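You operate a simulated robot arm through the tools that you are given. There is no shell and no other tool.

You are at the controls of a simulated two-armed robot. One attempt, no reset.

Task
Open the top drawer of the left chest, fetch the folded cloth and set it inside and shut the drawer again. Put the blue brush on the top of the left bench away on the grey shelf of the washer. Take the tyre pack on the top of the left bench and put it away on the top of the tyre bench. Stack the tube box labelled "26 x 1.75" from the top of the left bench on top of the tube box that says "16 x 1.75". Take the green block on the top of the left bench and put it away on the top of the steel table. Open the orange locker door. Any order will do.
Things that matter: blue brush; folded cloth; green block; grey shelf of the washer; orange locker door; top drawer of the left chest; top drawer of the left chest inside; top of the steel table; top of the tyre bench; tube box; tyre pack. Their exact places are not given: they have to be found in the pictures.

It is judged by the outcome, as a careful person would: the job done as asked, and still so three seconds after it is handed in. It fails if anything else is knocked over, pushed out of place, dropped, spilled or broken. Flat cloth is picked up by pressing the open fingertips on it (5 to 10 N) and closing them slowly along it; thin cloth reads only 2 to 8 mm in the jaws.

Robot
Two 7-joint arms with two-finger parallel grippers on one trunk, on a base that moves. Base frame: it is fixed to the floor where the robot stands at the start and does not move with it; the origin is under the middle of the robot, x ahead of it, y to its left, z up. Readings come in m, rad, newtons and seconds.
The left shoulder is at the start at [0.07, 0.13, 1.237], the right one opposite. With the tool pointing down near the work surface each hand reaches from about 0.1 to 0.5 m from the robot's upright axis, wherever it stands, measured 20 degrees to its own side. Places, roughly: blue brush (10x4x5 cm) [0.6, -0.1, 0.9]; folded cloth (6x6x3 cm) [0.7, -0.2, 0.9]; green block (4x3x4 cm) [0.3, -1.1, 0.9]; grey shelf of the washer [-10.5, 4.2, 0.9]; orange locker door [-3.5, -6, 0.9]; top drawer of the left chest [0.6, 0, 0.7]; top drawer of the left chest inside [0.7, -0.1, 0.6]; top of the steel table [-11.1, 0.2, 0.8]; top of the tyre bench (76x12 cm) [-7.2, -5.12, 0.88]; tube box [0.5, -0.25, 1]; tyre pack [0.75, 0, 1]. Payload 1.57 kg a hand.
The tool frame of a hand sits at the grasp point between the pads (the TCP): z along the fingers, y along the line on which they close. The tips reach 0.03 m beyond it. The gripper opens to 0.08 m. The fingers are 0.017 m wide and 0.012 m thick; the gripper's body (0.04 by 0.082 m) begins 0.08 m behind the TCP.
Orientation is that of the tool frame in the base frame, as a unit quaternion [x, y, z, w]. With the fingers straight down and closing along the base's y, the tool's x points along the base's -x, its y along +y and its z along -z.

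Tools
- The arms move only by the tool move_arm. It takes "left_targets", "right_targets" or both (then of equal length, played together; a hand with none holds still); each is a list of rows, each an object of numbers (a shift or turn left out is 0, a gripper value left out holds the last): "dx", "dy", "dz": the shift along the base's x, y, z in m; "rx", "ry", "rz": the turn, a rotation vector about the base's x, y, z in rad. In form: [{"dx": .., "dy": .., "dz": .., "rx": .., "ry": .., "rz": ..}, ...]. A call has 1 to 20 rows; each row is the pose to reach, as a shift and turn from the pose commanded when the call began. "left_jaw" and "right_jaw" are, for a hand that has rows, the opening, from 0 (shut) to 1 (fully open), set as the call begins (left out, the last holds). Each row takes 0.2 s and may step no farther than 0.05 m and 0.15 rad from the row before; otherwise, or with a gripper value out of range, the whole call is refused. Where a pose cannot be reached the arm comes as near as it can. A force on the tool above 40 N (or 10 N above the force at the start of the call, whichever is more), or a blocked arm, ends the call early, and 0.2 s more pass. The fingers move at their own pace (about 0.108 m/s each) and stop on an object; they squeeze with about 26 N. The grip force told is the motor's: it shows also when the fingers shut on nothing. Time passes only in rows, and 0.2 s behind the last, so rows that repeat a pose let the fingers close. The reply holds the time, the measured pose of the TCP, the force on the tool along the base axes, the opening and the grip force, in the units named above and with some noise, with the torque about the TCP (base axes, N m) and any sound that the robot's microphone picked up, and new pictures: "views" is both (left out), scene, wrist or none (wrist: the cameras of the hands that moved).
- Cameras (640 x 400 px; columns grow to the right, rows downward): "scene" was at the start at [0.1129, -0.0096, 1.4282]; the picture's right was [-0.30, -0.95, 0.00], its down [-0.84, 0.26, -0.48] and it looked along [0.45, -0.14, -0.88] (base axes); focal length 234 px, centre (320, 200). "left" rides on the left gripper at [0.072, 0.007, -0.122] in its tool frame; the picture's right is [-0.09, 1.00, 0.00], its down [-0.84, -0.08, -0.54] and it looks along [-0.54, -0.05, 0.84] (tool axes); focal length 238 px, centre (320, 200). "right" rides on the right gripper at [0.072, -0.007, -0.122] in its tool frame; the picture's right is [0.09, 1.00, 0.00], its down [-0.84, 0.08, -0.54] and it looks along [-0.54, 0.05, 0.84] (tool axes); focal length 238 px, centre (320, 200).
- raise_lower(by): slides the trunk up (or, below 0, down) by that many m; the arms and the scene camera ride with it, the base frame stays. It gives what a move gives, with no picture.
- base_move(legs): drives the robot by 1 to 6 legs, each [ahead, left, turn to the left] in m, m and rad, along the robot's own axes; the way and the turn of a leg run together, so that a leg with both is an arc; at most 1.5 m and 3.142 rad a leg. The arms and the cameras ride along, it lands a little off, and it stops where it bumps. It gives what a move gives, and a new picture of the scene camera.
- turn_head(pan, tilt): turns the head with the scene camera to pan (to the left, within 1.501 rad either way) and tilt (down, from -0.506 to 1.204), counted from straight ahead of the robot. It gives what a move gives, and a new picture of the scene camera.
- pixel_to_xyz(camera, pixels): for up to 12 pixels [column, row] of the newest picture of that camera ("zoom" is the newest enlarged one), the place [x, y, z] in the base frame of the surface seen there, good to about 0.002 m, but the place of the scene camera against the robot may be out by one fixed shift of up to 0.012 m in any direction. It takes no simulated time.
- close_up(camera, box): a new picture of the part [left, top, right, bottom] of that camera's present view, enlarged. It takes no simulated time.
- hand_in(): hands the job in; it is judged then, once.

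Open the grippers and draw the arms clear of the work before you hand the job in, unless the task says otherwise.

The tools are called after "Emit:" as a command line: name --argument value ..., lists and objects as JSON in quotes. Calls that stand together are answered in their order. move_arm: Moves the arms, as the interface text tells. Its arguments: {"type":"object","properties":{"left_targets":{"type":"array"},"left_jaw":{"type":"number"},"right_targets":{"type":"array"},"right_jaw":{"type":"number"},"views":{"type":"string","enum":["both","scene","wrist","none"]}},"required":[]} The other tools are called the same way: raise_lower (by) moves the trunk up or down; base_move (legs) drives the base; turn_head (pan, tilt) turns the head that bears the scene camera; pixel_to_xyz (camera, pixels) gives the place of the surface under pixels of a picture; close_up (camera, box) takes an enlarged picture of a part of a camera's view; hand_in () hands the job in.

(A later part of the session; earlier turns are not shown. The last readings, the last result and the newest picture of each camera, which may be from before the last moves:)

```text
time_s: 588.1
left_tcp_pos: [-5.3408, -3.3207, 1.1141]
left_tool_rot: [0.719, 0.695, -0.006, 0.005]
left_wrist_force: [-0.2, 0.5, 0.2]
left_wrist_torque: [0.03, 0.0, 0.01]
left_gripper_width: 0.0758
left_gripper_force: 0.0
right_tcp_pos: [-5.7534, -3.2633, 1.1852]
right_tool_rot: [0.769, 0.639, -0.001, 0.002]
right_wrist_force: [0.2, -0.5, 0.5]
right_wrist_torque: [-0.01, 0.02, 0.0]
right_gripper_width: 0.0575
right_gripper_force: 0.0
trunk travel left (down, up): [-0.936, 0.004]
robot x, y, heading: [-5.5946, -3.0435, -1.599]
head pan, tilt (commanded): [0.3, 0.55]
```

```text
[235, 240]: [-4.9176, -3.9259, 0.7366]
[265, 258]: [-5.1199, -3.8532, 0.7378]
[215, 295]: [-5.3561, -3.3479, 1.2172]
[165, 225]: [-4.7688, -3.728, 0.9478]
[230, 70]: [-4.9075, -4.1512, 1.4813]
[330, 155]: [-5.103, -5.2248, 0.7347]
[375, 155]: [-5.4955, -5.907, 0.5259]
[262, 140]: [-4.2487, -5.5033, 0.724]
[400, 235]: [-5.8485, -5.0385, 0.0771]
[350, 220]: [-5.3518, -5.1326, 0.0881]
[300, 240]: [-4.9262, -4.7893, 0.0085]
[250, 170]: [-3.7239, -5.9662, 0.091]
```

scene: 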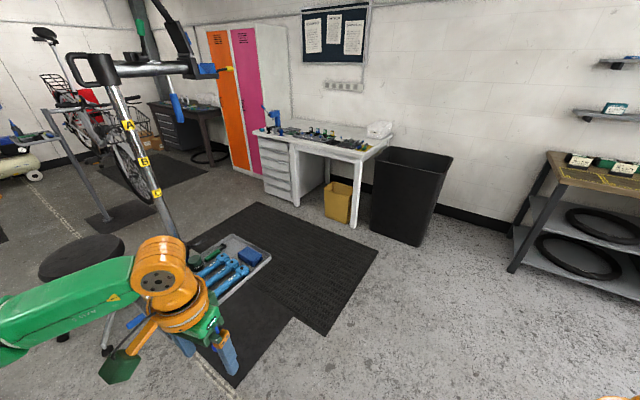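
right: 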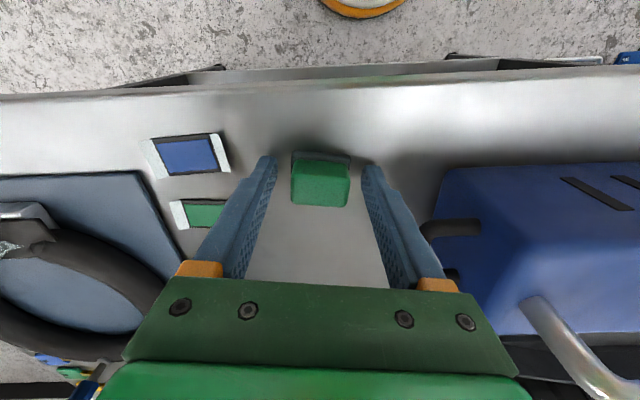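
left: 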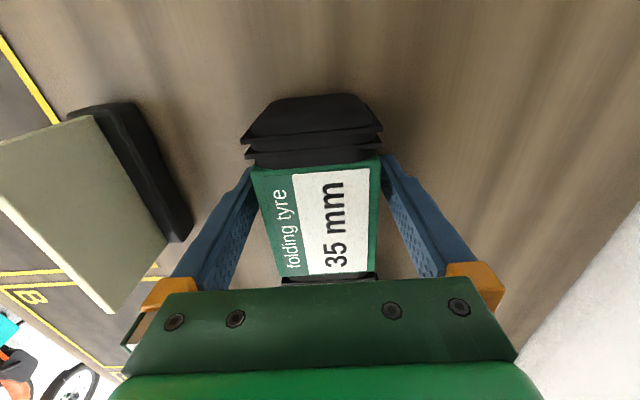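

There is a 1.2 m wide way between the tray and the desk. I go 1.45 m south, then sidestep 1.4 m east toward the lockers.

Emit:
base_move --legs '[[1.45, -0.1, 0], [0.05, 0.75, 0], [0.1, 0.65, 0]]'

Emit:
turn_head --pan 0.2 --tilt 0.6

```text
time_s: 602.3
left_tcp_pos: [-4.1041, -4.9745, 1.1145]
left_tool_rot: [0.722, 0.692, -0.006, 0.005]
left_wrist_force: [-1.0, -0.1, 0.1]
left_wrist_torque: [-0.02, 0.03, 0.02]
left_gripper_width: 0.076
left_gripper_force: 0.1
right_tcp_pos: [-4.5148, -4.9116, 1.1842]
right_tool_rot: [0.772, 0.636, 0.0, 0.003]
right_wrist_force: [0.0, 0.0, 0.6]
right_wrist_torque: [0.0, -0.01, 0.03]
right_gripper_width: 0.0577
right_gripper_force: 0.0
trunk travel left (down, up): [-0.936, 0.004]
robot x, y, heading: [-4.3513, -4.6932, -1.61]
head pan, tilt (commanded): [0.3, 0.55]
```

scene: 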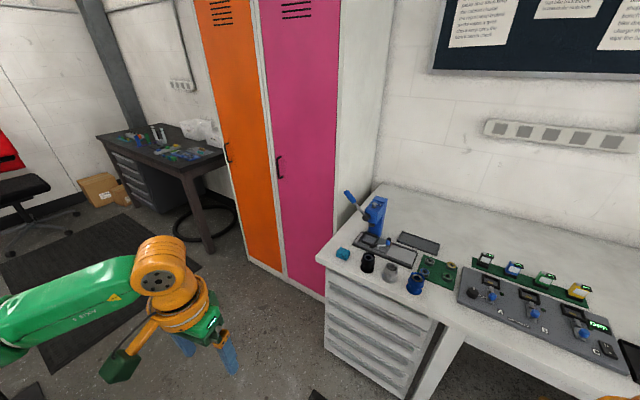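

```text
time_s: 602.9
left_tcp_pos: [-4.1009, -4.9736, 1.1139]
left_tool_rot: [0.723, 0.691, -0.007, 0.005]
left_wrist_force: [-0.5, 0.0, -0.4]
left_wrist_torque: [0.0, 0.01, 0.0]
left_gripper_width: 0.0762
left_gripper_force: 0.1
right_tcp_pos: [-4.5148, -4.9113, 1.1844]
right_tool_rot: [0.772, 0.635, -0.001, 0.002]
right_wrist_force: [0.4, -0.1, -0.7]
right_wrist_torque: [-0.02, 0.01, 0.01]
right_gripper_width: 0.0575
right_gripper_force: 0.0
trunk travel left (down, up): [-0.936, 0.004]
robot x, y, heading: [-4.358, -4.6926, -1.613]
head pan, tilt (commanded): [0.201, 0.6]
```

scene: 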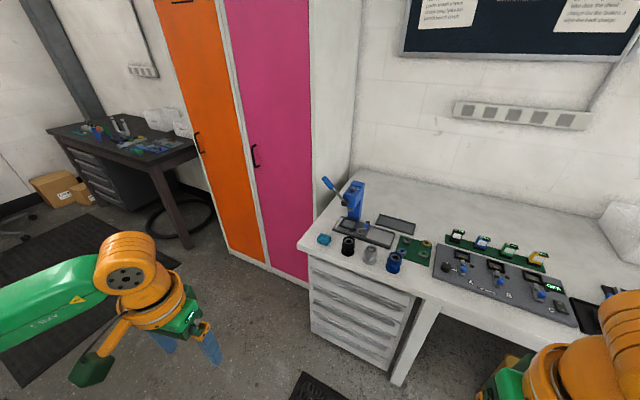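

Now the lockers are close. I zoom on the orange door's handle.

Emit:
close_up --camera "scene" --box '[140, 60, 300, 280]'

Emit:
pixel_to_xyz --camera "scene" --pixels '[[195, 135], [199, 148], [200, 140], [210, 140], [235, 150], [250, 155], [225, 240], [262, 260], [160, 10], [218, 10], [255, 160], [190, 150]]'

```text
1.82 times, centred on (220, 170) of scene
```

zoom: 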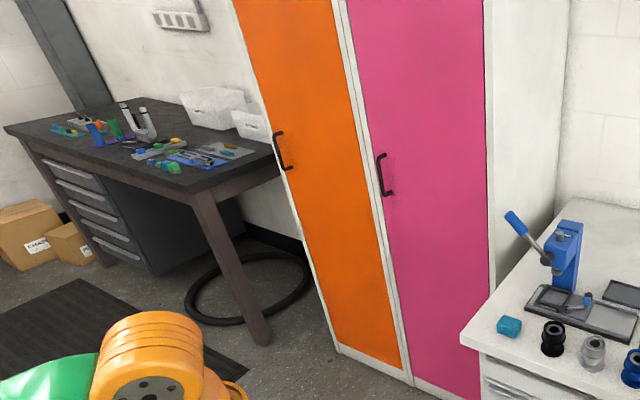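

```text
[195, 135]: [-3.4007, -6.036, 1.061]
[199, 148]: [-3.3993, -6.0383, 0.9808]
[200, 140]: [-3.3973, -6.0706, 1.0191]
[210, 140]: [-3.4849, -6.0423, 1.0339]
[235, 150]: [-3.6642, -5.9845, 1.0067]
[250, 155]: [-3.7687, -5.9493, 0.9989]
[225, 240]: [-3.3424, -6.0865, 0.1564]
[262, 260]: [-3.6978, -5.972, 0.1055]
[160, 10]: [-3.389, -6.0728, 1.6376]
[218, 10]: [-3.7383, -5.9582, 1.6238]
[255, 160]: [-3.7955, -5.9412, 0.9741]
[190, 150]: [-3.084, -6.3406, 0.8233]
```

The handle is a vertical bar at about (-3.40, -6.037), z 0.96–1.07, 4 cm off the door; hinge at the right. I square up to the door and move to about (-3.40, -5.46).

Emit:
base_move --legs '[[0, 0, -0.27], [0.3, 0.45, 0]]'

Emit:
turn_head --pan 0.5 --tilt 0.5

```text
time_s: 606.9
left_tcp_pos: [-3.8504, -5.4472, 1.1133]
left_tool_rot: [0.809, 0.588, -0.006, 0.005]
left_wrist_force: [0.0, 0.8, -0.9]
left_wrist_torque: [0.01, -0.01, -0.02]
left_gripper_width: 0.076
left_gripper_force: 0.1
right_tcp_pos: [-4.2334, -5.2786, 1.1838]
right_tool_rot: [0.85, 0.527, 0.0, 0.004]
right_wrist_force: [0.5, 0.4, 0.0]
right_wrist_torque: [-0.01, -0.02, 0.0]
right_gripper_width: 0.0575
right_gripper_force: 0.0
trunk travel left (down, up): [-0.936, 0.004]
robot x, y, heading: [-4.0173, -5.1105, -1.873]
head pan, tilt (commanded): [0.201, 0.6]
```

scene: 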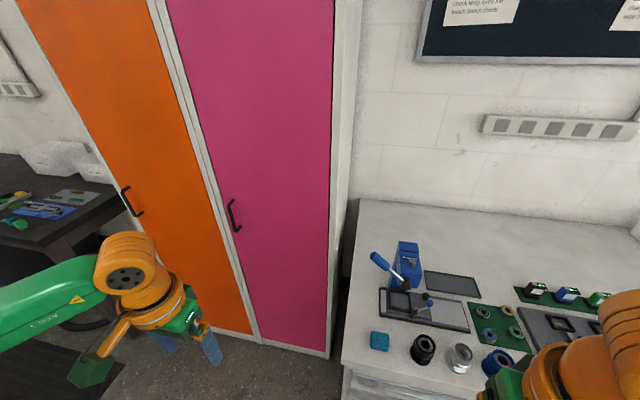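

```text
time_s: 607.7
left_tcp_pos: [-3.8497, -5.4485, 1.1141]
left_tool_rot: [0.808, 0.589, -0.007, 0.005]
left_wrist_force: [0.2, -0.4, 0.2]
left_wrist_torque: [-0.03, 0.02, -0.01]
left_gripper_width: 0.076
left_gripper_force: 0.0
right_tcp_pos: [-4.232, -5.2799, 1.1856]
right_tool_rot: [0.85, 0.527, 0.0, 0.002]
right_wrist_force: [0.0, 0.3, 0.7]
right_wrist_torque: [-0.02, 0.02, -0.02]
right_gripper_width: 0.0575
right_gripper_force: 0.2
trunk travel left (down, up): [-0.936, 0.004]
robot x, y, heading: [-4.021, -5.1111, -1.874]
head pan, tilt (commanded): [0.499, 0.499]
```

scene: 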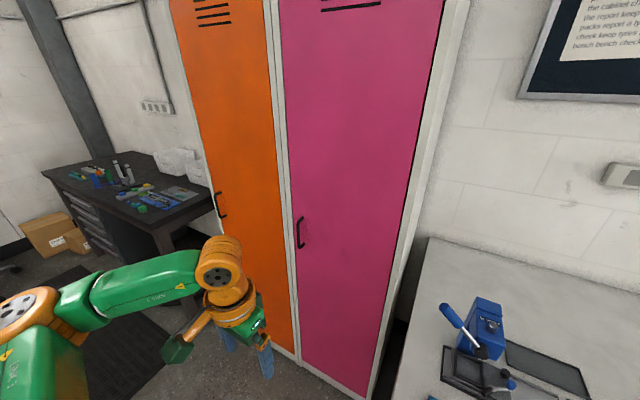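

Clear. I move the remaining 0.13 m ahead and 0.64 m left.

Emit:
base_move --legs '[[0.1, 0.64, 0]]'

Emit:
turn_head --pan 0.0 --tilt 0.7

```text
time_s: 611.4
left_tcp_pos: [-3.2614, -5.7366, 1.1151]
left_tool_rot: [0.807, 0.59, -0.007, 0.005]
left_wrist_force: [0.8, -0.2, -0.2]
left_wrist_torque: [-0.01, -0.05, -0.01]
left_gripper_width: 0.076
left_gripper_force: 0.1
right_tcp_pos: [-3.6435, -5.5698, 1.1842]
right_tool_rot: [0.848, 0.529, 0.0, 0.003]
right_wrist_force: [0.7, 0.0, -0.7]
right_wrist_torque: [-0.03, -0.03, 0.02]
right_gripper_width: 0.0576
right_gripper_force: 0.0
trunk travel left (down, up): [-0.936, 0.004]
robot x, y, heading: [-3.4291, -5.3999, -1.877]
head pan, tilt (commanded): [0.499, 0.499]
```

scene: 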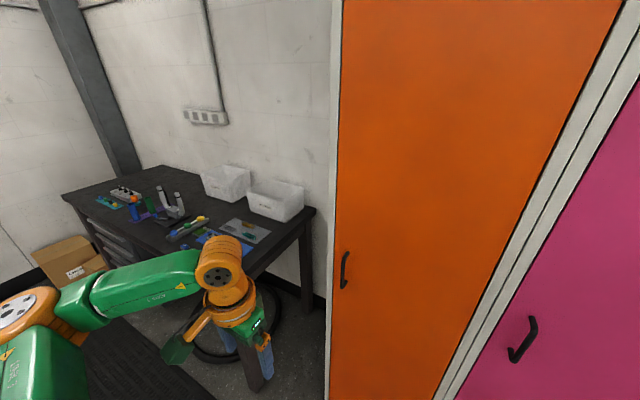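

```text
time_s: 612.3
left_tcp_pos: [-3.2589, -5.7368, 1.1136]
left_tool_rot: [0.807, 0.59, -0.007, 0.004]
left_wrist_force: [0.5, 0.9, -0.2]
left_wrist_torque: [0.0, -0.01, 0.01]
left_gripper_width: 0.0759
left_gripper_force: 0.1
right_tcp_pos: [-3.6424, -5.5708, 1.1837]
right_tool_rot: [0.849, 0.528, -0.001, 0.001]
right_wrist_force: [-0.5, 0.1, 0.1]
right_wrist_torque: [0.04, -0.02, -0.01]
right_gripper_width: 0.0576
right_gripper_force: 0.1
trunk travel left (down, up): [-0.936, 0.004]
robot x, y, heading: [-3.4325, -5.3997, -1.872]
head pan, tilt (commanded): [0.0, 0.7]
```

scene: 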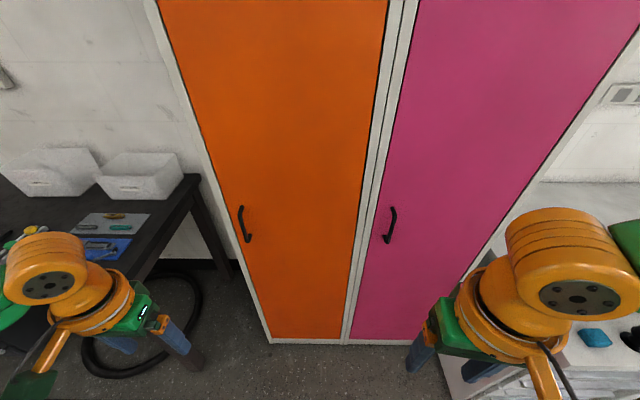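

The orange handle is at (244,223). I zoom and query its bar, plus door edges.

Emit:
close_up --camera "scene" --box '[190, 170, 310, 280]'

Emit:
pixel_to_xyz --camera "zoom" --pixels '[[285, 140], [289, 160], [293, 190], [300, 230], [310, 255], [298, 132], [315, 248], [340, 190], [250, 200], [330, 140], [288, 150], [296, 210]]'

```text
3.64 times, centred on (250, 225) of scene
```

zoom: 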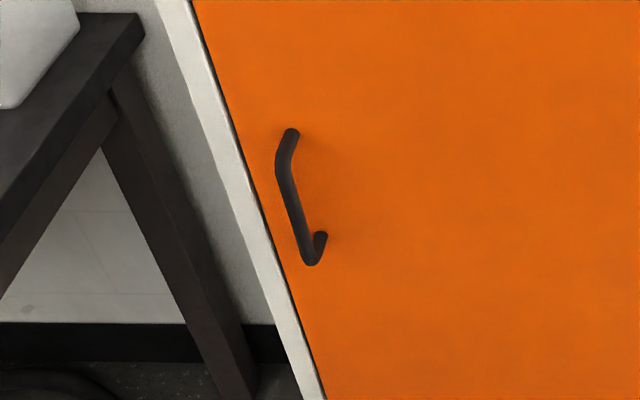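

```text
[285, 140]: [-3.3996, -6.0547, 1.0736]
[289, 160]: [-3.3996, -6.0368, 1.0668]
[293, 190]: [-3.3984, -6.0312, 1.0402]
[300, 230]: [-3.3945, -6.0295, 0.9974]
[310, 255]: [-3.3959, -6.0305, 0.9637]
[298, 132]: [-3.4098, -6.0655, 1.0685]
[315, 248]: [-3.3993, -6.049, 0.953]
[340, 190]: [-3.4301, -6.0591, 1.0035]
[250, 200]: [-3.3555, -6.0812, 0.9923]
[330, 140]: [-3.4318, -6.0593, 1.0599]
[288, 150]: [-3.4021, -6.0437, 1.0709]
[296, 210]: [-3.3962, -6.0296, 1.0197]
```

Bar centre ≈ (-3.398, -6.036), z 0.96–1.07, 3.2 cm off the door. I lower the trunk 0.15 m, then pitch the left hand forward to horizontal while moving to 10 cm in front of the bar, jaws open.

Emit:
raise_lower --by -0.15

Emit:
move_arm --left_targets '[{"dx": -0.01, "dy": -0.0185, "dz": 0.005, "rx": -0.1362, "ry": 0.0428}, {"dx": -0.02, "dy": -0.037, "dz": 0.009, "rx": -0.2725, "ry": 0.0855}, {"dx": -0.03, "dy": -0.0555, "dz": 0.014, "rx": -0.4087, "ry": 0.1283}, {"dx": -0.04, "dy": -0.074, "dz": 0.019, "rx": -0.545, "ry": 0.1711}, {"dx": -0.05, "dy": -0.0925, "dz": 0.023, "rx": -0.6812, "ry": 0.2139}, {"dx": -0.06, "dy": -0.111, "dz": 0.028, "rx": -0.8174, "ry": 0.2566}, {"dx": -0.07, "dy": -0.1295, "dz": 0.032, "rx": -0.9537, "ry": 0.2994}, {"dx": -0.08, "dy": -0.148, "dz": 0.037, "rx": -1.0899, "ry": 0.3422}, {"dx": -0.09, "dy": -0.1665, "dz": 0.042, "rx": -1.2261, "ry": 0.3849}, {"dx": -0.1, "dy": -0.185, "dz": 0.046, "rx": -1.3624, "ry": 0.4277}, {"dx": -0.1094, "dy": -0.2035, "dz": 0.051, "rx": -1.4986, "ry": 0.4705}]' --left_jaw 1.0 --views "both"

```text
time_s: 614.1
left_tcp_pos: [-3.2602, -5.737, 0.9638]
left_tool_rot: [0.808, 0.59, -0.007, 0.004]
left_wrist_force: [0.4, -0.2, 0.5]
left_wrist_torque: [0.03, 0.03, -0.02]
left_gripper_width: 0.0759
left_gripper_force: 0.1
right_tcp_pos: [-3.6425, -5.5706, 1.0342]
right_tool_rot: [0.849, 0.528, -0.001, 0.003]
right_wrist_force: [0.2, -0.3, -0.7]
right_wrist_torque: [0.03, 0.01, -0.02]
right_gripper_width: 0.0577
right_gripper_force: 0.1
trunk travel left (down, up): [-0.786, 0.154]
robot x, y, heading: [-3.4336, -5.4005, -1.872]
head pan, tilt (commanded): [0.0, 0.7]
```

```text
time_s: 616.5
left_tcp_pos: [-3.3329, -5.9512, 1.0208]
left_tool_rot: [-0.57, -0.412, 0.576, -0.417]
left_wrist_force: [-0.4, -0.1, 0.5]
left_wrist_torque: [0.02, -0.03, 0.01]
left_gripper_width: 0.0801
left_gripper_force: 0.0
left hand out of reach, approached as far as the arm can: row 8, 9, 10, 11
right_tcp_pos: [-3.6424, -5.571, 1.0339]
right_tool_rot: [0.849, 0.529, -0.001, 0.003]
right_wrist_force: [-0.2, -0.8, 0.2]
right_wrist_torque: [0.01, -0.02, -0.04]
right_gripper_width: 0.0578
right_gripper_force: 0.0
trunk travel left (down, up): [-0.786, 0.154]
robot x, y, heading: [-3.4313, -5.4016, -1.876]
head pan, tilt (commanded): [0.0, 0.7]
```

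scene: 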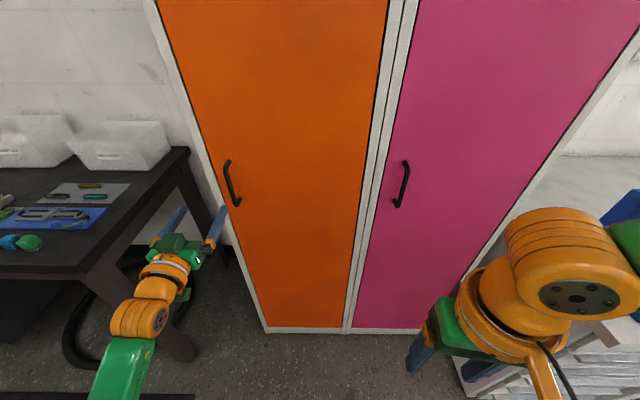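
left: 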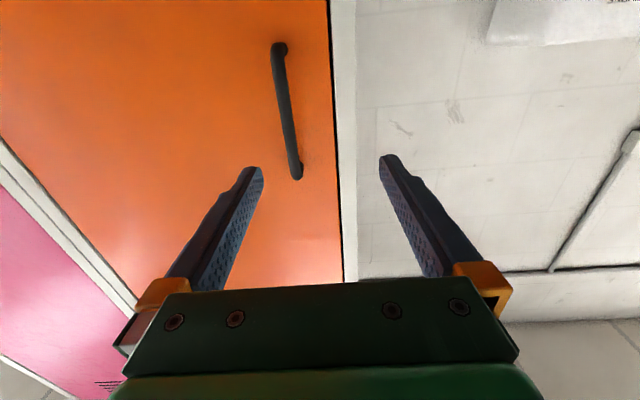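

The hand is horizontal and the handle is visible at (288,110) in the left wrist view. I query its position from this camera.

Emit:
pixel_to_xyz --camera "left" --pixels '[[279, 60], [285, 90], [289, 120], [293, 150], [297, 175], [310, 120], [250, 120], [335, 100]]'

```text
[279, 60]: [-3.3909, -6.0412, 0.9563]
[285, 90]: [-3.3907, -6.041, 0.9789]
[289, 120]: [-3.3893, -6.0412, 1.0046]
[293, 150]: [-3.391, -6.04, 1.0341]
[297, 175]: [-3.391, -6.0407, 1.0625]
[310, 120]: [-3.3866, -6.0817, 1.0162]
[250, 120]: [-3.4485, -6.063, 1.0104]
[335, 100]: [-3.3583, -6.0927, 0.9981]
```

The bar is 0.109 m ahead and 0.028 m right of the TCP. I move the base 9 cm ahead and 3 cm right so the fingers come around the bar.

Emit:
base_move --legs '[[0.08, -0.03, 0]]'

Emit:
close_up --camera "left" --box '[0, 0, 640, 400]'

Emit:
pixel_to_xyz --camera "zoom" --pixels '[[300, 100], [310, 130], [320, 160], [315, 120], [300, 60], [280, 60]]'

```text
time_s: 617.5
left_tcp_pos: [-3.3843, -6.0136, 1.0219]
left_tool_rot: [-0.569, -0.41, 0.579, -0.416]
left_wrist_force: [0.4, 0.4, 0.5]
left_wrist_torque: [0.02, -0.01, -0.02]
left_gripper_width: 0.0799
left_gripper_force: 0.1
right_tcp_pos: [-3.693, -5.6352, 1.0349]
right_tool_rot: [0.849, 0.528, -0.002, 0.002]
right_wrist_force: [0.0, 0.2, 0.0]
right_wrist_torque: [-0.02, -0.03, -0.01]
right_gripper_width: 0.0576
right_gripper_force: 0.0
trunk travel left (down, up): [-0.786, 0.154]
robot x, y, heading: [-3.4845, -5.468, -1.874]
head pan, tilt (commanded): [0.0, 0.7]
```

scene: 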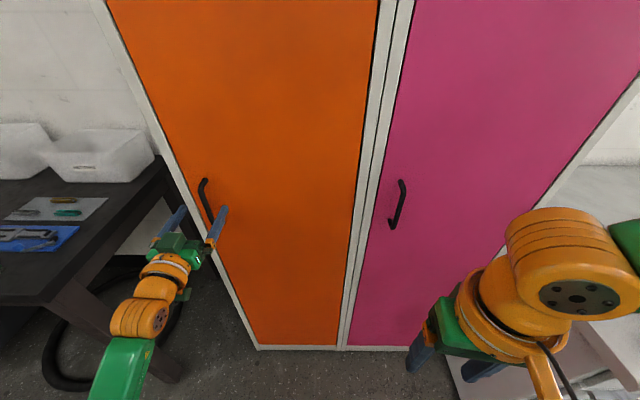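

```text
1.00 times, centred on (320, 200) of left (not enlarged: the box is as wide or as high as the picture)
```

zoom: 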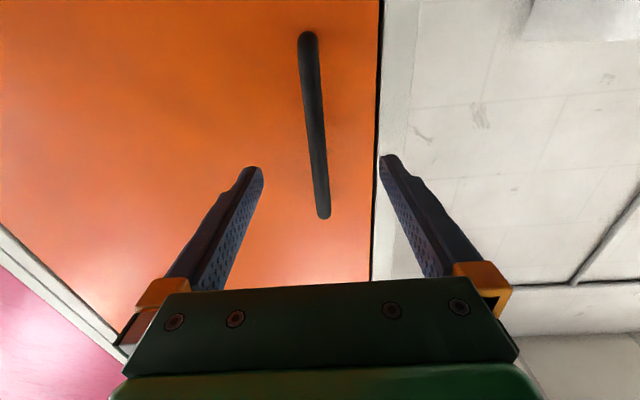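

```text
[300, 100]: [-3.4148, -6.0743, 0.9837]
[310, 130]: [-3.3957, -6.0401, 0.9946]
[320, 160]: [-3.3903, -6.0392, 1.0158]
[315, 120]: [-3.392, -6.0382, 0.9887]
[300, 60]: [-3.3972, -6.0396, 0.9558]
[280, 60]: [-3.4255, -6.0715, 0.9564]
```

The bar is laterally centred; I move the hand 2.4 cm forward so the fingers enclose it, leaving ~8 mm to the door.

Emit:
move_arm --left_targets '[{"dx": -0.0036, "dy": -0.0115}, {"dx": -0.0072, "dy": -0.0229}]' --views "wrist"

```text
time_s: 618.1
left_tcp_pos: [-3.3929, -6.0391, 1.022]
left_tool_rot: [-0.57, -0.41, 0.579, -0.415]
left_wrist_force: [-0.7, -0.3, 0.5]
left_wrist_torque: [0.0, -0.01, -0.01]
left_gripper_width: 0.0799
left_gripper_force: 0.1
right_tcp_pos: [-3.6942, -5.6359, 1.0344]
right_tool_rot: [0.85, 0.527, -0.001, 0.003]
right_wrist_force: [-0.2, 0.6, 0.4]
right_wrist_torque: [0.04, 0.03, 0.03]
right_gripper_width: 0.0576
right_gripper_force: 0.0
trunk travel left (down, up): [-0.786, 0.154]
robot x, y, heading: [-3.4866, -5.463, -1.868]
head pan, tilt (commanded): [0.0, 0.7]
```

left: 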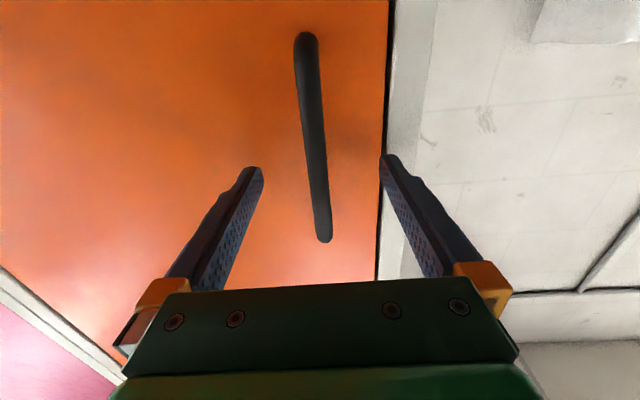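

The bar is between the fingers. I close the left gripper on it.

Emit:
move_arm --left_targets '[{"dz": 0}, {"dz": 0}, {"dz": 0}, {"dz": 0}, {"dz": 0}]' --left_jaw 0.0 --views "both"

```text
time_s: 619.3
left_tcp_pos: [-3.3932, -6.0396, 1.022]
left_tool_rot: [-0.57, -0.411, 0.578, -0.415]
left_wrist_force: [-1.5, 1.2, -0.5]
left_wrist_torque: [-0.04, 0.0, -0.04]
left_gripper_width: 0.0117
left_gripper_force: 29.1
right_tcp_pos: [-3.6952, -5.6356, 1.0336]
right_tool_rot: [0.85, 0.527, 0.0, 0.002]
right_wrist_force: [0.0, 0.7, -0.3]
right_wrist_torque: [-0.02, -0.02, 0.0]
right_gripper_width: 0.0576
right_gripper_force: 0.0
trunk travel left (down, up): [-0.786, 0.154]
robot x, y, heading: [-3.4854, -5.4712, -1.879]
head pan, tilt (commanded): [0.0, 0.7]
```

scene: 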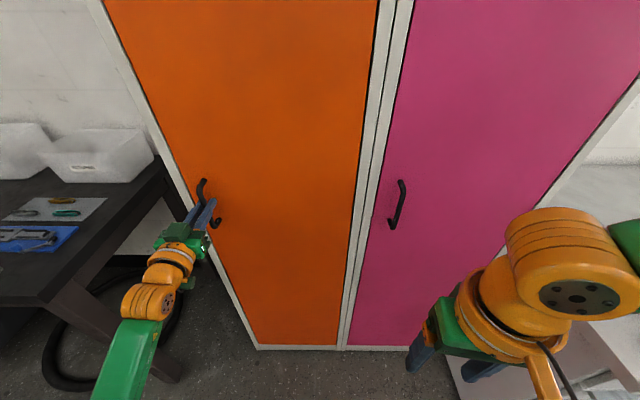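
left: 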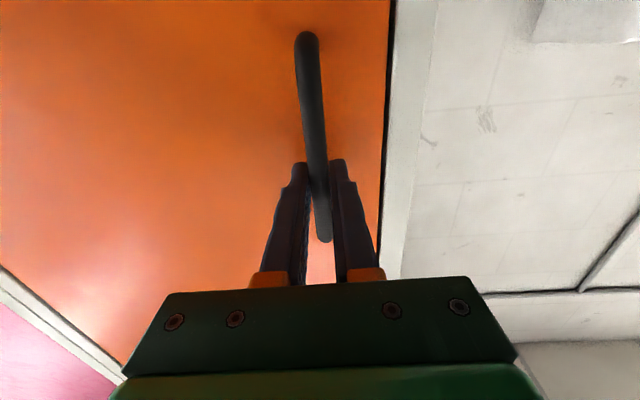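

Gripped (11.7 mm bar). The hinge is near (-3.715, -5.967), so I pull along the door's arc, turning the hand with it, a first 0.15 rad.

Emit:
move_arm --left_targets '[{"dx": 0.0018, "dy": 0.008, "rz": 0.025}, {"dx": 0.0035, "dy": 0.0161, "rz": 0.05}, {"dx": 0.0049, "dy": 0.0243, "rz": 0.075}, {"dx": 0.0062, "dy": 0.0325, "rz": 0.1}, {"dx": 0.0071, "dy": 0.0407, "rz": 0.125}, {"dx": 0.008, "dy": 0.0489, "rz": 0.15}]' --views "both"

```text
time_s: 620.0
left_tcp_pos: [-3.3912, -6.0242, 1.0202]
left_tool_rot: [-0.57, -0.419, 0.57, -0.418]
left_wrist_force: [-29.9, 3.5, -9.9]
left_wrist_torque: [-0.74, 0.01, -0.21]
left_gripper_width: 0.0121
left_gripper_force: 29.7
left hand out of reach, approached as far as the arm can: row 1, 2, 3
right_tcp_pos: [-3.7045, -5.634, 1.0326]
right_tool_rot: [0.852, 0.523, 0.003, 0.004]
right_wrist_force: [-0.4, 0.4, 0.0]
right_wrist_torque: [-0.02, 0.07, 0.04]
right_gripper_width: 0.0576
right_gripper_force: 0.1
trunk travel left (down, up): [-0.786, 0.154]
robot x, y, heading: [-3.4854, -5.468, -1.889]
head pan, tilt (commanded): [0.0, 0.7]
stopped in row 3 (left hand): the force on the tool passed its limit at 46 N (the readings are from after the stop); the commanded pose is now the measured one
```

scene: 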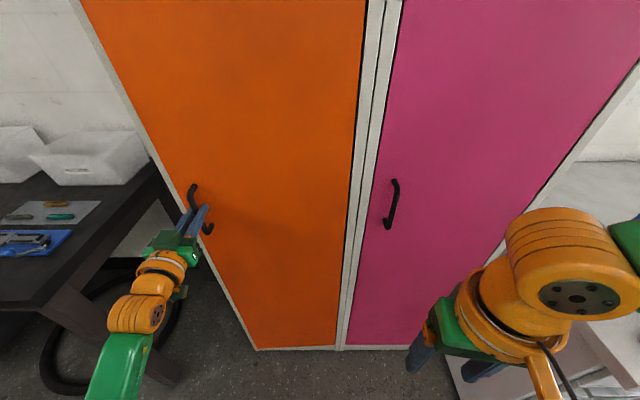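
left: 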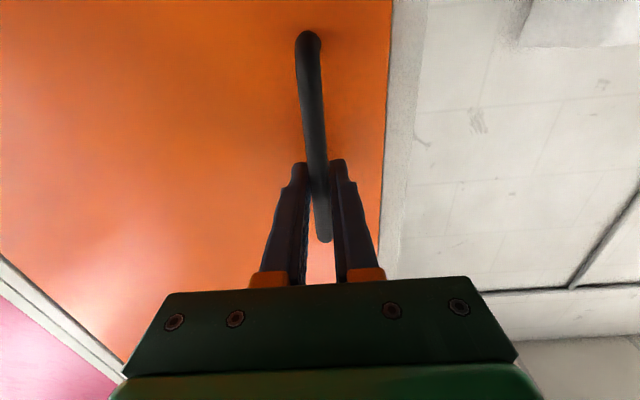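

The door has come off its seat slightly, but the arm can't pull closer in this pose. Instead I swing the whole base in an arc about the hinge, holding the handle: 0.15 rad first.

Emit:
base_move --legs '[[-0.0104, -0.0817, 0.15]]'

```text
time_s: 621.1
left_tcp_pos: [-3.3862, -5.9779, 1.0217]
left_tool_rot: [0.537, 0.461, -0.534, 0.462]
left_wrist_force: [-34.8, 1.5, -15.4]
left_wrist_torque: [-0.51, 0.25, -0.21]
left_gripper_width: 0.0119
left_gripper_force: 28.9
right_tcp_pos: [-3.7587, -5.6391, 1.0308]
right_tool_rot: [0.81, 0.587, 0.006, 0.006]
right_wrist_force: [-0.1, -0.3, 0.7]
right_wrist_torque: [0.03, -0.03, 0.0]
right_gripper_width: 0.0578
right_gripper_force: 0.1
trunk travel left (down, up): [-0.786, 0.154]
robot x, y, heading: [-3.5602, -5.4366, -1.734]
head pan, tilt (commanded): [0.0, 0.7]
```

scene: 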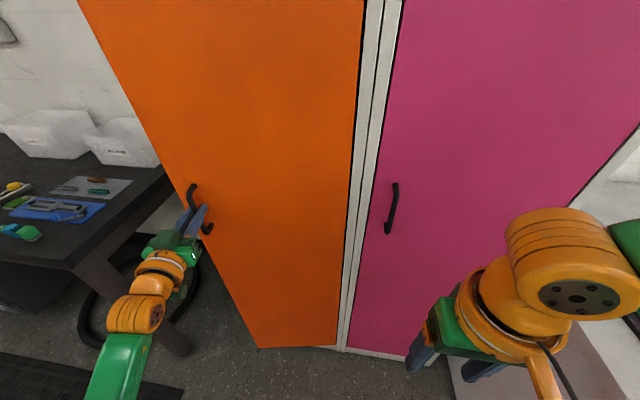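

The door follows (TCP now at (-3.386, -5.978)), with some sideways pull toward the hinge. I continue another 0.15 rad with a slightly tighter arc.

Emit:
base_move --legs '[[-0.01, -0.098, 0.15]]'

```text
time_s: 622.2
left_tcp_pos: [-3.3897, -5.923, 1.0222]
left_tool_rot: [-0.495, -0.502, 0.503, -0.5]
left_wrist_force: [7.5, 0.2, 2.1]
left_wrist_torque: [-0.54, -0.38, 0.21]
left_gripper_width: 0.0119
left_gripper_force: 29.2
right_tcp_pos: [-3.8084, -5.6425, 1.036]
right_tool_rot: [0.763, 0.646, -0.002, 0.003]
right_wrist_force: [0.3, 0.3, 0.0]
right_wrist_torque: [0.0, 0.03, -0.01]
right_gripper_width: 0.0574
right_gripper_force: 0.1
trunk travel left (down, up): [-0.786, 0.154]
robot x, y, heading: [-3.6567, -5.4201, -1.587]
head pan, tilt (commanded): [0.0, 0.7]
```

scene: 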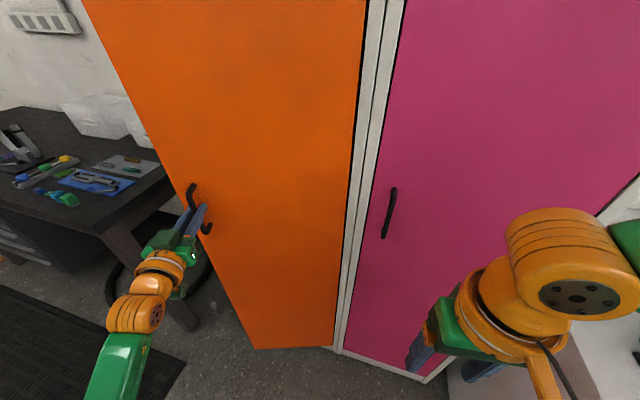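

Force is low now. I raise the right hand for clearance over the desk, then continue the arc by another 0.3 rad in two legs.

Emit:
move_arm --right_targets '[{"dz": 0.04}, {"dz": 0.08}, {"dz": 0.12}, {"dz": 0.15}]' --views "none"

Emit:
base_move --legs '[[-0.0074, -0.0835, 0.15]]'

```text
time_s: 623.2
left_tcp_pos: [-3.3897, -5.9228, 1.0217]
left_tool_rot: [-0.495, -0.502, 0.504, -0.499]
left_wrist_force: [6.6, 0.2, 2.2]
left_wrist_torque: [0.23, -0.37, 0.02]
left_gripper_width: 0.0117
left_gripper_force: 29.3
right_tcp_pos: [-3.808, -5.643, 1.1851]
right_tool_rot: [0.763, 0.646, 0.0, 0.002]
right_wrist_force: [-0.5, -0.5, -0.3]
right_wrist_torque: [0.03, 0.02, -0.01]
right_gripper_width: 0.0577
right_gripper_force: 0.3
trunk travel left (down, up): [-0.786, 0.154]
robot x, y, heading: [-3.6566, -5.4229, -1.578]
head pan, tilt (commanded): [0.0, 0.7]
```

```text
time_s: 624.3
left_tcp_pos: [-3.4014, -5.875, 1.0228]
left_tool_rot: [0.455, 0.538, -0.465, 0.536]
left_wrist_force: [6.9, 1.9, 0.2]
left_wrist_torque: [-0.59, -0.36, 0.07]
left_gripper_width: 0.0117
left_gripper_force: 29.2
right_tcp_pos: [-3.8562, -5.6605, 1.1848]
right_tool_rot: [0.714, 0.7, 0.0, 0.002]
right_wrist_force: [0.3, 0.4, -0.3]
right_wrist_torque: [-0.03, 0.03, -0.03]
right_gripper_width: 0.0578
right_gripper_force: 0.1
trunk travel left (down, up): [-0.786, 0.154]
robot x, y, heading: [-3.7418, -5.4169, -1.435]
head pan, tilt (commanded): [0.0, 0.7]
```

scene: 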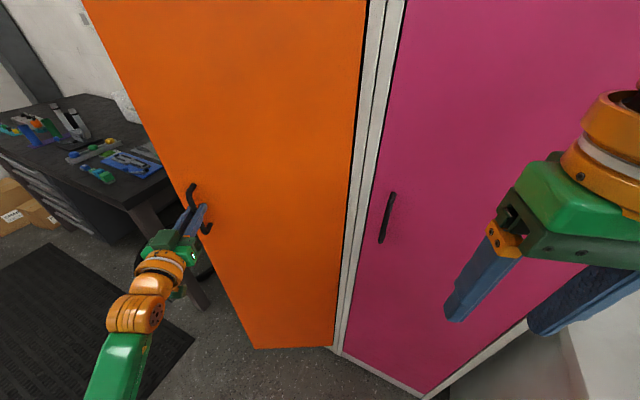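

The door is about 0.5 rad open with low force. I continue the arc in further 0.15 rad legs.

Emit:
base_move --legs '[[-0.007, -0.083, 0.15]]'

Emit:
turn_head --pan -0.6 --tilt 0.7

```text
time_s: 625.4
left_tcp_pos: [-3.4171, -5.8297, 1.0213]
left_tool_rot: [0.414, 0.57, -0.422, 0.57]
left_wrist_force: [7.3, 3.1, -1.0]
left_wrist_torque: [-0.34, -0.5, 0.12]
left_gripper_width: 0.012
left_gripper_force: 29.4
right_tcp_pos: [-3.9006, -5.6861, 1.1842]
right_tool_rot: [0.659, 0.752, -0.002, 0.002]
right_wrist_force: [0.1, 0.1, 0.1]
right_wrist_torque: [-0.01, 0.0, 0.0]
right_gripper_width: 0.0578
right_gripper_force: 0.1
trunk travel left (down, up): [-0.786, 0.154]
robot x, y, heading: [-3.8242, -5.4283, -1.282]
head pan, tilt (commanded): [0.0, 0.7]
```

scene: 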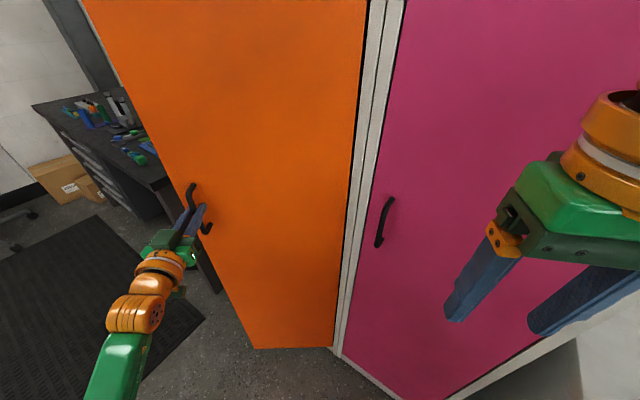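

```text
time_s: 626.4
left_tcp_pos: [-3.4176, -5.8307, 1.0229]
left_tool_rot: [0.413, 0.571, -0.422, 0.571]
left_wrist_force: [6.2, 1.8, 0.6]
left_wrist_torque: [0.6, -0.21, 0.07]
left_gripper_width: 0.0116
left_gripper_force: 29.1
right_tcp_pos: [-3.9006, -5.6876, 1.184]
right_tool_rot: [0.658, 0.753, -0.001, 0.002]
right_wrist_force: [0.0, 1.0, 0.4]
right_wrist_torque: [-0.02, -0.01, -0.01]
right_gripper_width: 0.0577
right_gripper_force: 0.1
trunk travel left (down, up): [-0.786, 0.154]
robot x, y, heading: [-3.8243, -5.4311, -1.28]
head pan, tilt (commanded): [-0.6, 0.7]
```

scene: 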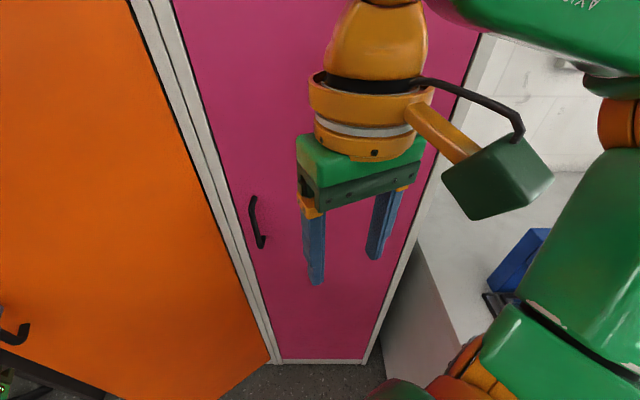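

I check the desk's press and the right elbow's clearance.

Emit:
pixel_to_xyz --camera "scene" --pixels '[[525, 245], [510, 275], [560, 300], [600, 200], [620, 120], [480, 260], [430, 280], [330, 180]]'

Emit:
turn_head --pan -1.2 --tilt 0.8

```text
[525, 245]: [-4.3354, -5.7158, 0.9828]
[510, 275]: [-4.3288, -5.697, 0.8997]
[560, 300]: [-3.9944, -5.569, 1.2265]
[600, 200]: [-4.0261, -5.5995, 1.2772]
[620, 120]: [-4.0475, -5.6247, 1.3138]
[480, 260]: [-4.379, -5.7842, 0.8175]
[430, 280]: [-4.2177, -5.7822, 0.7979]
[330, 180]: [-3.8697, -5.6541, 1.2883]
```

```text
time_s: 627.4
left_tcp_pos: [-3.4181, -5.8315, 1.0219]
left_tool_rot: [0.414, 0.57, -0.423, 0.57]
left_wrist_force: [7.6, 2.8, -0.8]
left_wrist_torque: [0.15, -0.35, 0.07]
left_gripper_width: 0.0118
left_gripper_force: 29.3
right_tcp_pos: [-3.9009, -5.6871, 1.1843]
right_tool_rot: [0.658, 0.753, -0.002, 0.002]
right_wrist_force: [0.2, -0.2, 0.0]
right_wrist_torque: [-0.02, -0.02, -0.02]
right_gripper_width: 0.0574
right_gripper_force: 0.1
trunk travel left (down, up): [-0.786, 0.154]
robot x, y, heading: [-3.823, -5.4317, -1.284]
head pan, tilt (commanded): [-1.201, 0.799]
```

scene: 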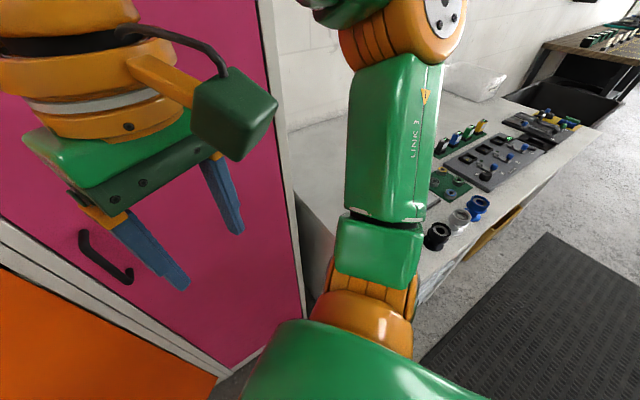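

Arm clearances over the desk are fine. I continue the arc by another 0.3 rad in two legs.

Emit:
base_move --legs '[[-0.0072, -0.0825, 0.15]]'

Emit:
base_move --legs '[[-0.0072, -0.0825, 0.15]]'

```text
time_s: 628.4
left_tcp_pos: [-3.442, -5.7873, 1.0219]
left_tool_rot: [0.369, 0.6, -0.379, 0.6]
left_wrist_force: [6.6, 4.2, -2.8]
left_wrist_torque: [-0.38, -0.52, 0.1]
left_gripper_width: 0.0118
left_gripper_force: 29.1
right_tcp_pos: [-3.9405, -5.7185, 1.1837]
right_tool_rot: [0.599, 0.8, -0.001, 0.002]
right_wrist_force: [-0.2, 0.3, -0.4]
right_wrist_torque: [-0.02, 0.0, 0.03]
right_gripper_width: 0.0577
right_gripper_force: 0.1
trunk travel left (down, up): [-0.786, 0.154]
robot x, y, heading: [-3.9043, -5.4526, -1.131]
head pan, tilt (commanded): [-1.201, 0.799]
```

scene: 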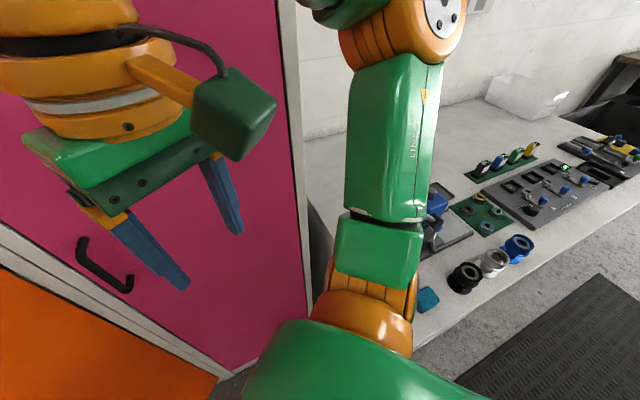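

```text
time_s: 629.7
left_tcp_pos: [-3.4712, -5.7494, 1.0218]
left_tool_rot: [0.33, 0.622, -0.337, 0.625]
left_wrist_force: [2.9, 1.2, -4.3]
left_wrist_torque: [-0.22, -0.38, 0.15]
left_gripper_width: 0.0119
left_gripper_force: 29.4
right_tcp_pos: [-3.9762, -5.7468, 1.1846]
right_tool_rot: [0.546, 0.838, 0.001, 0.002]
right_wrist_force: [-0.6, 0.2, -0.7]
right_wrist_torque: [-0.03, 0.01, -0.02]
right_gripper_width: 0.0577
right_gripper_force: 0.1
trunk travel left (down, up): [-0.786, 0.154]
robot x, y, heading: [-3.9708, -5.4789, -1.0]
head pan, tilt (commanded): [-1.201, 0.799]
stopped in leg 1: the robot was blocked; the commanded pose is now the measured one
```

scene: 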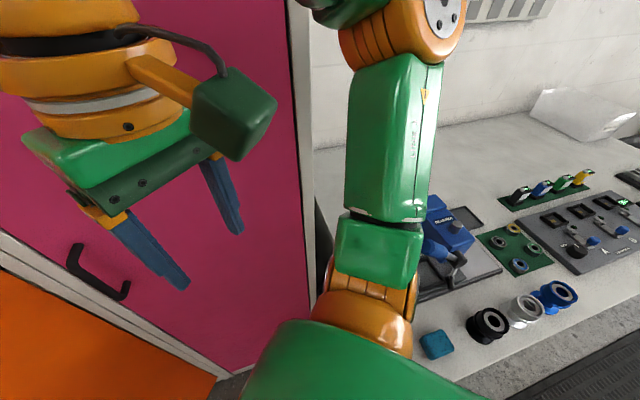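

The base touched the desk's drawer unit, so it can't swing further that way; the door is about 0.95 rad open. I keep the grip and now back away while turning right, letting the bar turn in the fingers.

Emit:
base_move --legs '[[-0.0531, 0.0268, -0.0683]]'

```text
time_s: 630.7
left_tcp_pos: [-3.4934, -5.7249, 1.0231]
left_tool_rot: [0.351, 0.61, -0.359, 0.612]
left_wrist_force: [3.1, 2.5, -6.5]
left_wrist_torque: [-0.38, -0.37, 0.17]
left_gripper_width: 0.0117
left_gripper_force: 29.3
right_tcp_pos: [-3.9959, -5.6866, 1.1855]
right_tool_rot: [0.574, 0.819, 0.0, 0.002]
right_wrist_force: [0.4, -0.2, 0.0]
right_wrist_torque: [-0.01, 0.01, -0.02]
right_gripper_width: 0.0576
right_gripper_force: 0.0
trunk travel left (down, up): [-0.786, 0.154]
robot x, y, heading: [-3.9752, -5.4183, -1.067]
head pan, tilt (commanded): [-1.201, 0.799]
```

scene: 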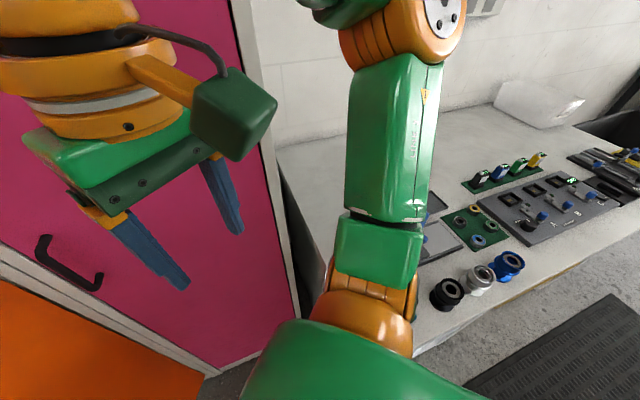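

It follows with low force. I continue with the next steps of backing and turning.

Emit:
base_move --legs '[[-0.0518, 0.02, -0.0683]]'

Emit:
base_move --legs '[[-0.0487, 0.0142, -0.0683]]'

Emit:
turn_head --pan 0.2 --tilt 0.8

```text
time_s: 631.6
left_tcp_pos: [-3.5199, -5.6999, 1.0239]
left_tool_rot: [0.371, 0.599, -0.379, 0.601]
left_wrist_force: [3.4, 4.6, -7.2]
left_wrist_torque: [-0.46, -0.29, 0.12]
left_gripper_width: 0.0115
left_gripper_force: 29.4
right_tcp_pos: [-4.0183, -5.6275, 1.185]
right_tool_rot: [0.602, 0.799, -0.002, 0.001]
right_wrist_force: [-0.8, -0.6, -0.2]
right_wrist_torque: [0.0, -0.03, -0.02]
right_gripper_width: 0.0577
right_gripper_force: 0.1
trunk travel left (down, up): [-0.786, 0.154]
robot x, y, heading: [-3.9765, -5.3615, -1.142]
head pan, tilt (commanded): [-1.201, 0.799]
```

scene: 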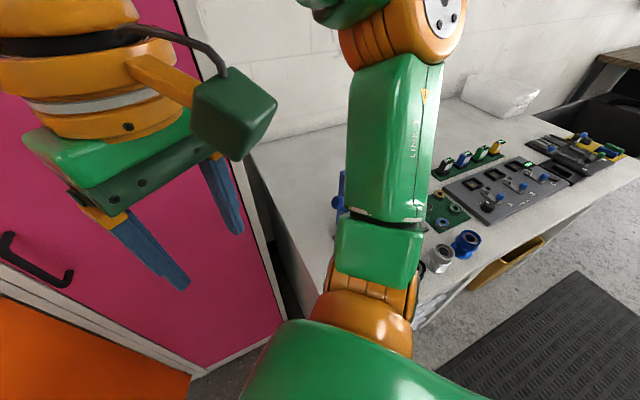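

```text
time_s: 632.5
left_tcp_pos: [-3.5485, -5.6791, 1.023]
left_tool_rot: [0.391, 0.585, -0.4, 0.587]
left_wrist_force: [4.7, 7.7, -8.3]
left_wrist_torque: [-0.54, -0.28, 0.17]
left_gripper_width: 0.0116
left_gripper_force: 28.8
right_tcp_pos: [-4.043, -5.5725, 1.1839]
right_tool_rot: [0.629, 0.778, -0.002, 0.001]
right_wrist_force: [1.2, -0.4, -0.3]
right_wrist_torque: [0.0, 0.03, 0.03]
right_gripper_width: 0.0576
right_gripper_force: 0.1
trunk travel left (down, up): [-0.786, 0.154]
robot x, y, heading: [-3.9858, -5.3147, -1.203]
head pan, tilt (commanded): [-1.201, 0.799]
```

scene: 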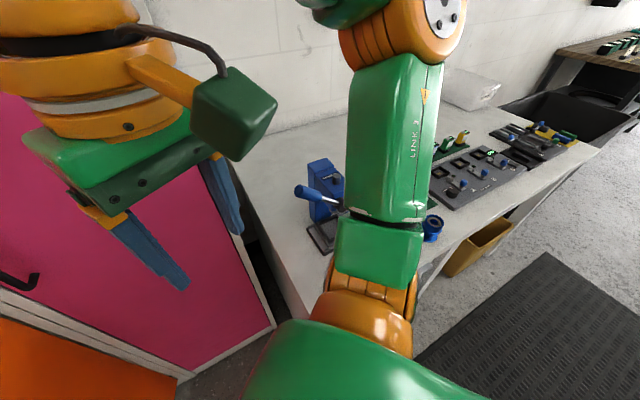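

```text
time_s: 634.1
left_tcp_pos: [-3.5505, -5.6788, 1.0237]
left_tool_rot: [0.391, 0.585, -0.399, 0.587]
left_wrist_force: [4.7, 7.3, -7.1]
left_wrist_torque: [0.42, 0.04, 0.04]
left_gripper_width: 0.0118
left_gripper_force: 29.3
right_tcp_pos: [-4.044, -5.5727, 1.185]
right_tool_rot: [0.628, 0.778, -0.001, 0.002]
right_wrist_force: [0.0, 0.1, 1.0]
right_wrist_torque: [0.02, 0.0, -0.01]
right_gripper_width: 0.0579
right_gripper_force: 0.1
trunk travel left (down, up): [-0.786, 0.154]
robot x, y, heading: [-3.9843, -5.3102, -1.204]
head pan, tilt (commanded): [0.201, 0.799]
```

scene: 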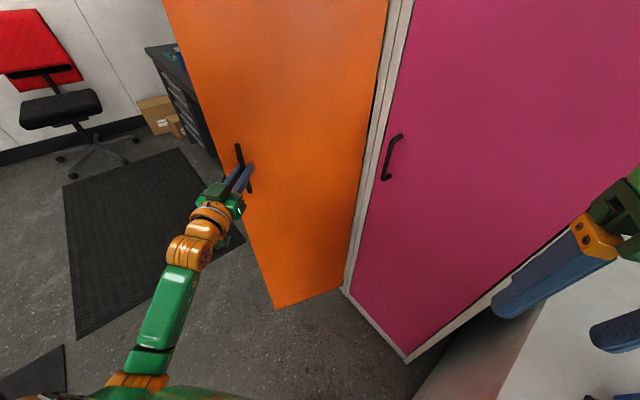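

The door is now well open (~73°). I do the last two steps to bring it to about 85°.

Emit:
base_move --legs '[[-0.0447, 0.0094, -0.0683]]'

Emit:
base_move --legs '[[-0.04, 0.0056, -0.0683]]'

```text
time_s: 635.0
left_tcp_pos: [-3.5812, -5.6623, 1.0224]
left_tool_rot: [0.41, 0.571, -0.421, 0.573]
left_wrist_force: [5.2, 9.4, -9.9]
left_wrist_torque: [-0.55, -0.16, 0.15]
left_gripper_width: 0.0118
left_gripper_force: 29.1
right_tcp_pos: [-4.0658, -5.5225, 1.1854]
right_tool_rot: [0.656, 0.755, -0.002, 0.002]
right_wrist_force: [0.0, 0.2, 0.4]
right_wrist_torque: [0.04, 0.01, 0.02]
right_gripper_width: 0.0575
right_gripper_force: 0.1
trunk travel left (down, up): [-0.786, 0.154]
robot x, y, heading: [-3.9901, -5.2703, -1.269]
head pan, tilt (commanded): [0.201, 0.799]
```

scene: 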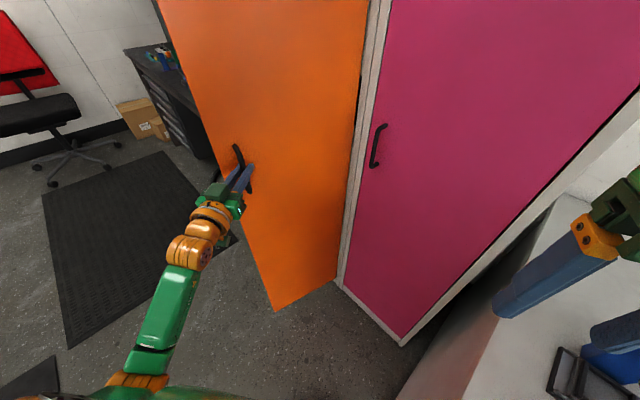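

```text
time_s: 635.9
left_tcp_pos: [-3.613, -5.6482, 1.0236]
left_tool_rot: [0.43, 0.556, -0.44, 0.559]
left_wrist_force: [4.4, 10.0, -9.4]
left_wrist_torque: [-0.61, -0.14, 0.14]
left_gripper_width: 0.0118
left_gripper_force: 29.2
right_tcp_pos: [-4.0874, -5.4774, 1.1847]
right_tool_rot: [0.681, 0.733, -0.003, 0.001]
right_wrist_force: [-0.2, -0.2, 0.2]
right_wrist_torque: [-0.01, -0.03, -0.02]
right_gripper_width: 0.0574
right_gripper_force: 0.1
trunk travel left (down, up): [-0.786, 0.154]
robot x, y, heading: [-3.9928, -5.2264, -1.34]
head pan, tilt (commanded): [0.201, 0.799]
```

scene: 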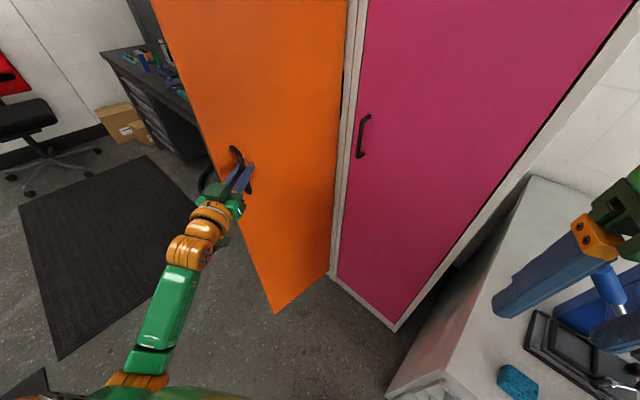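

I measure the door's angle from points on its surface before letting go.

Emit:
pixel_to_xyz --camera "scene" --pixels '[[320, 200], [290, 150], [230, 100], [200, 60], [280, 280], [326, 270], [345, 230], [180, 100]]'

```text
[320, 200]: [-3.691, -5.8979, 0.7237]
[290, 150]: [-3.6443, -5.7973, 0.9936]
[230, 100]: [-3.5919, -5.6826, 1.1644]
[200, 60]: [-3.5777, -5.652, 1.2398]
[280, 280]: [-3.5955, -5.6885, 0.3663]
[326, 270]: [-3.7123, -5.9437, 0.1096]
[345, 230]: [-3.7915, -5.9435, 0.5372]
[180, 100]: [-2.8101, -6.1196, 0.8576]
```

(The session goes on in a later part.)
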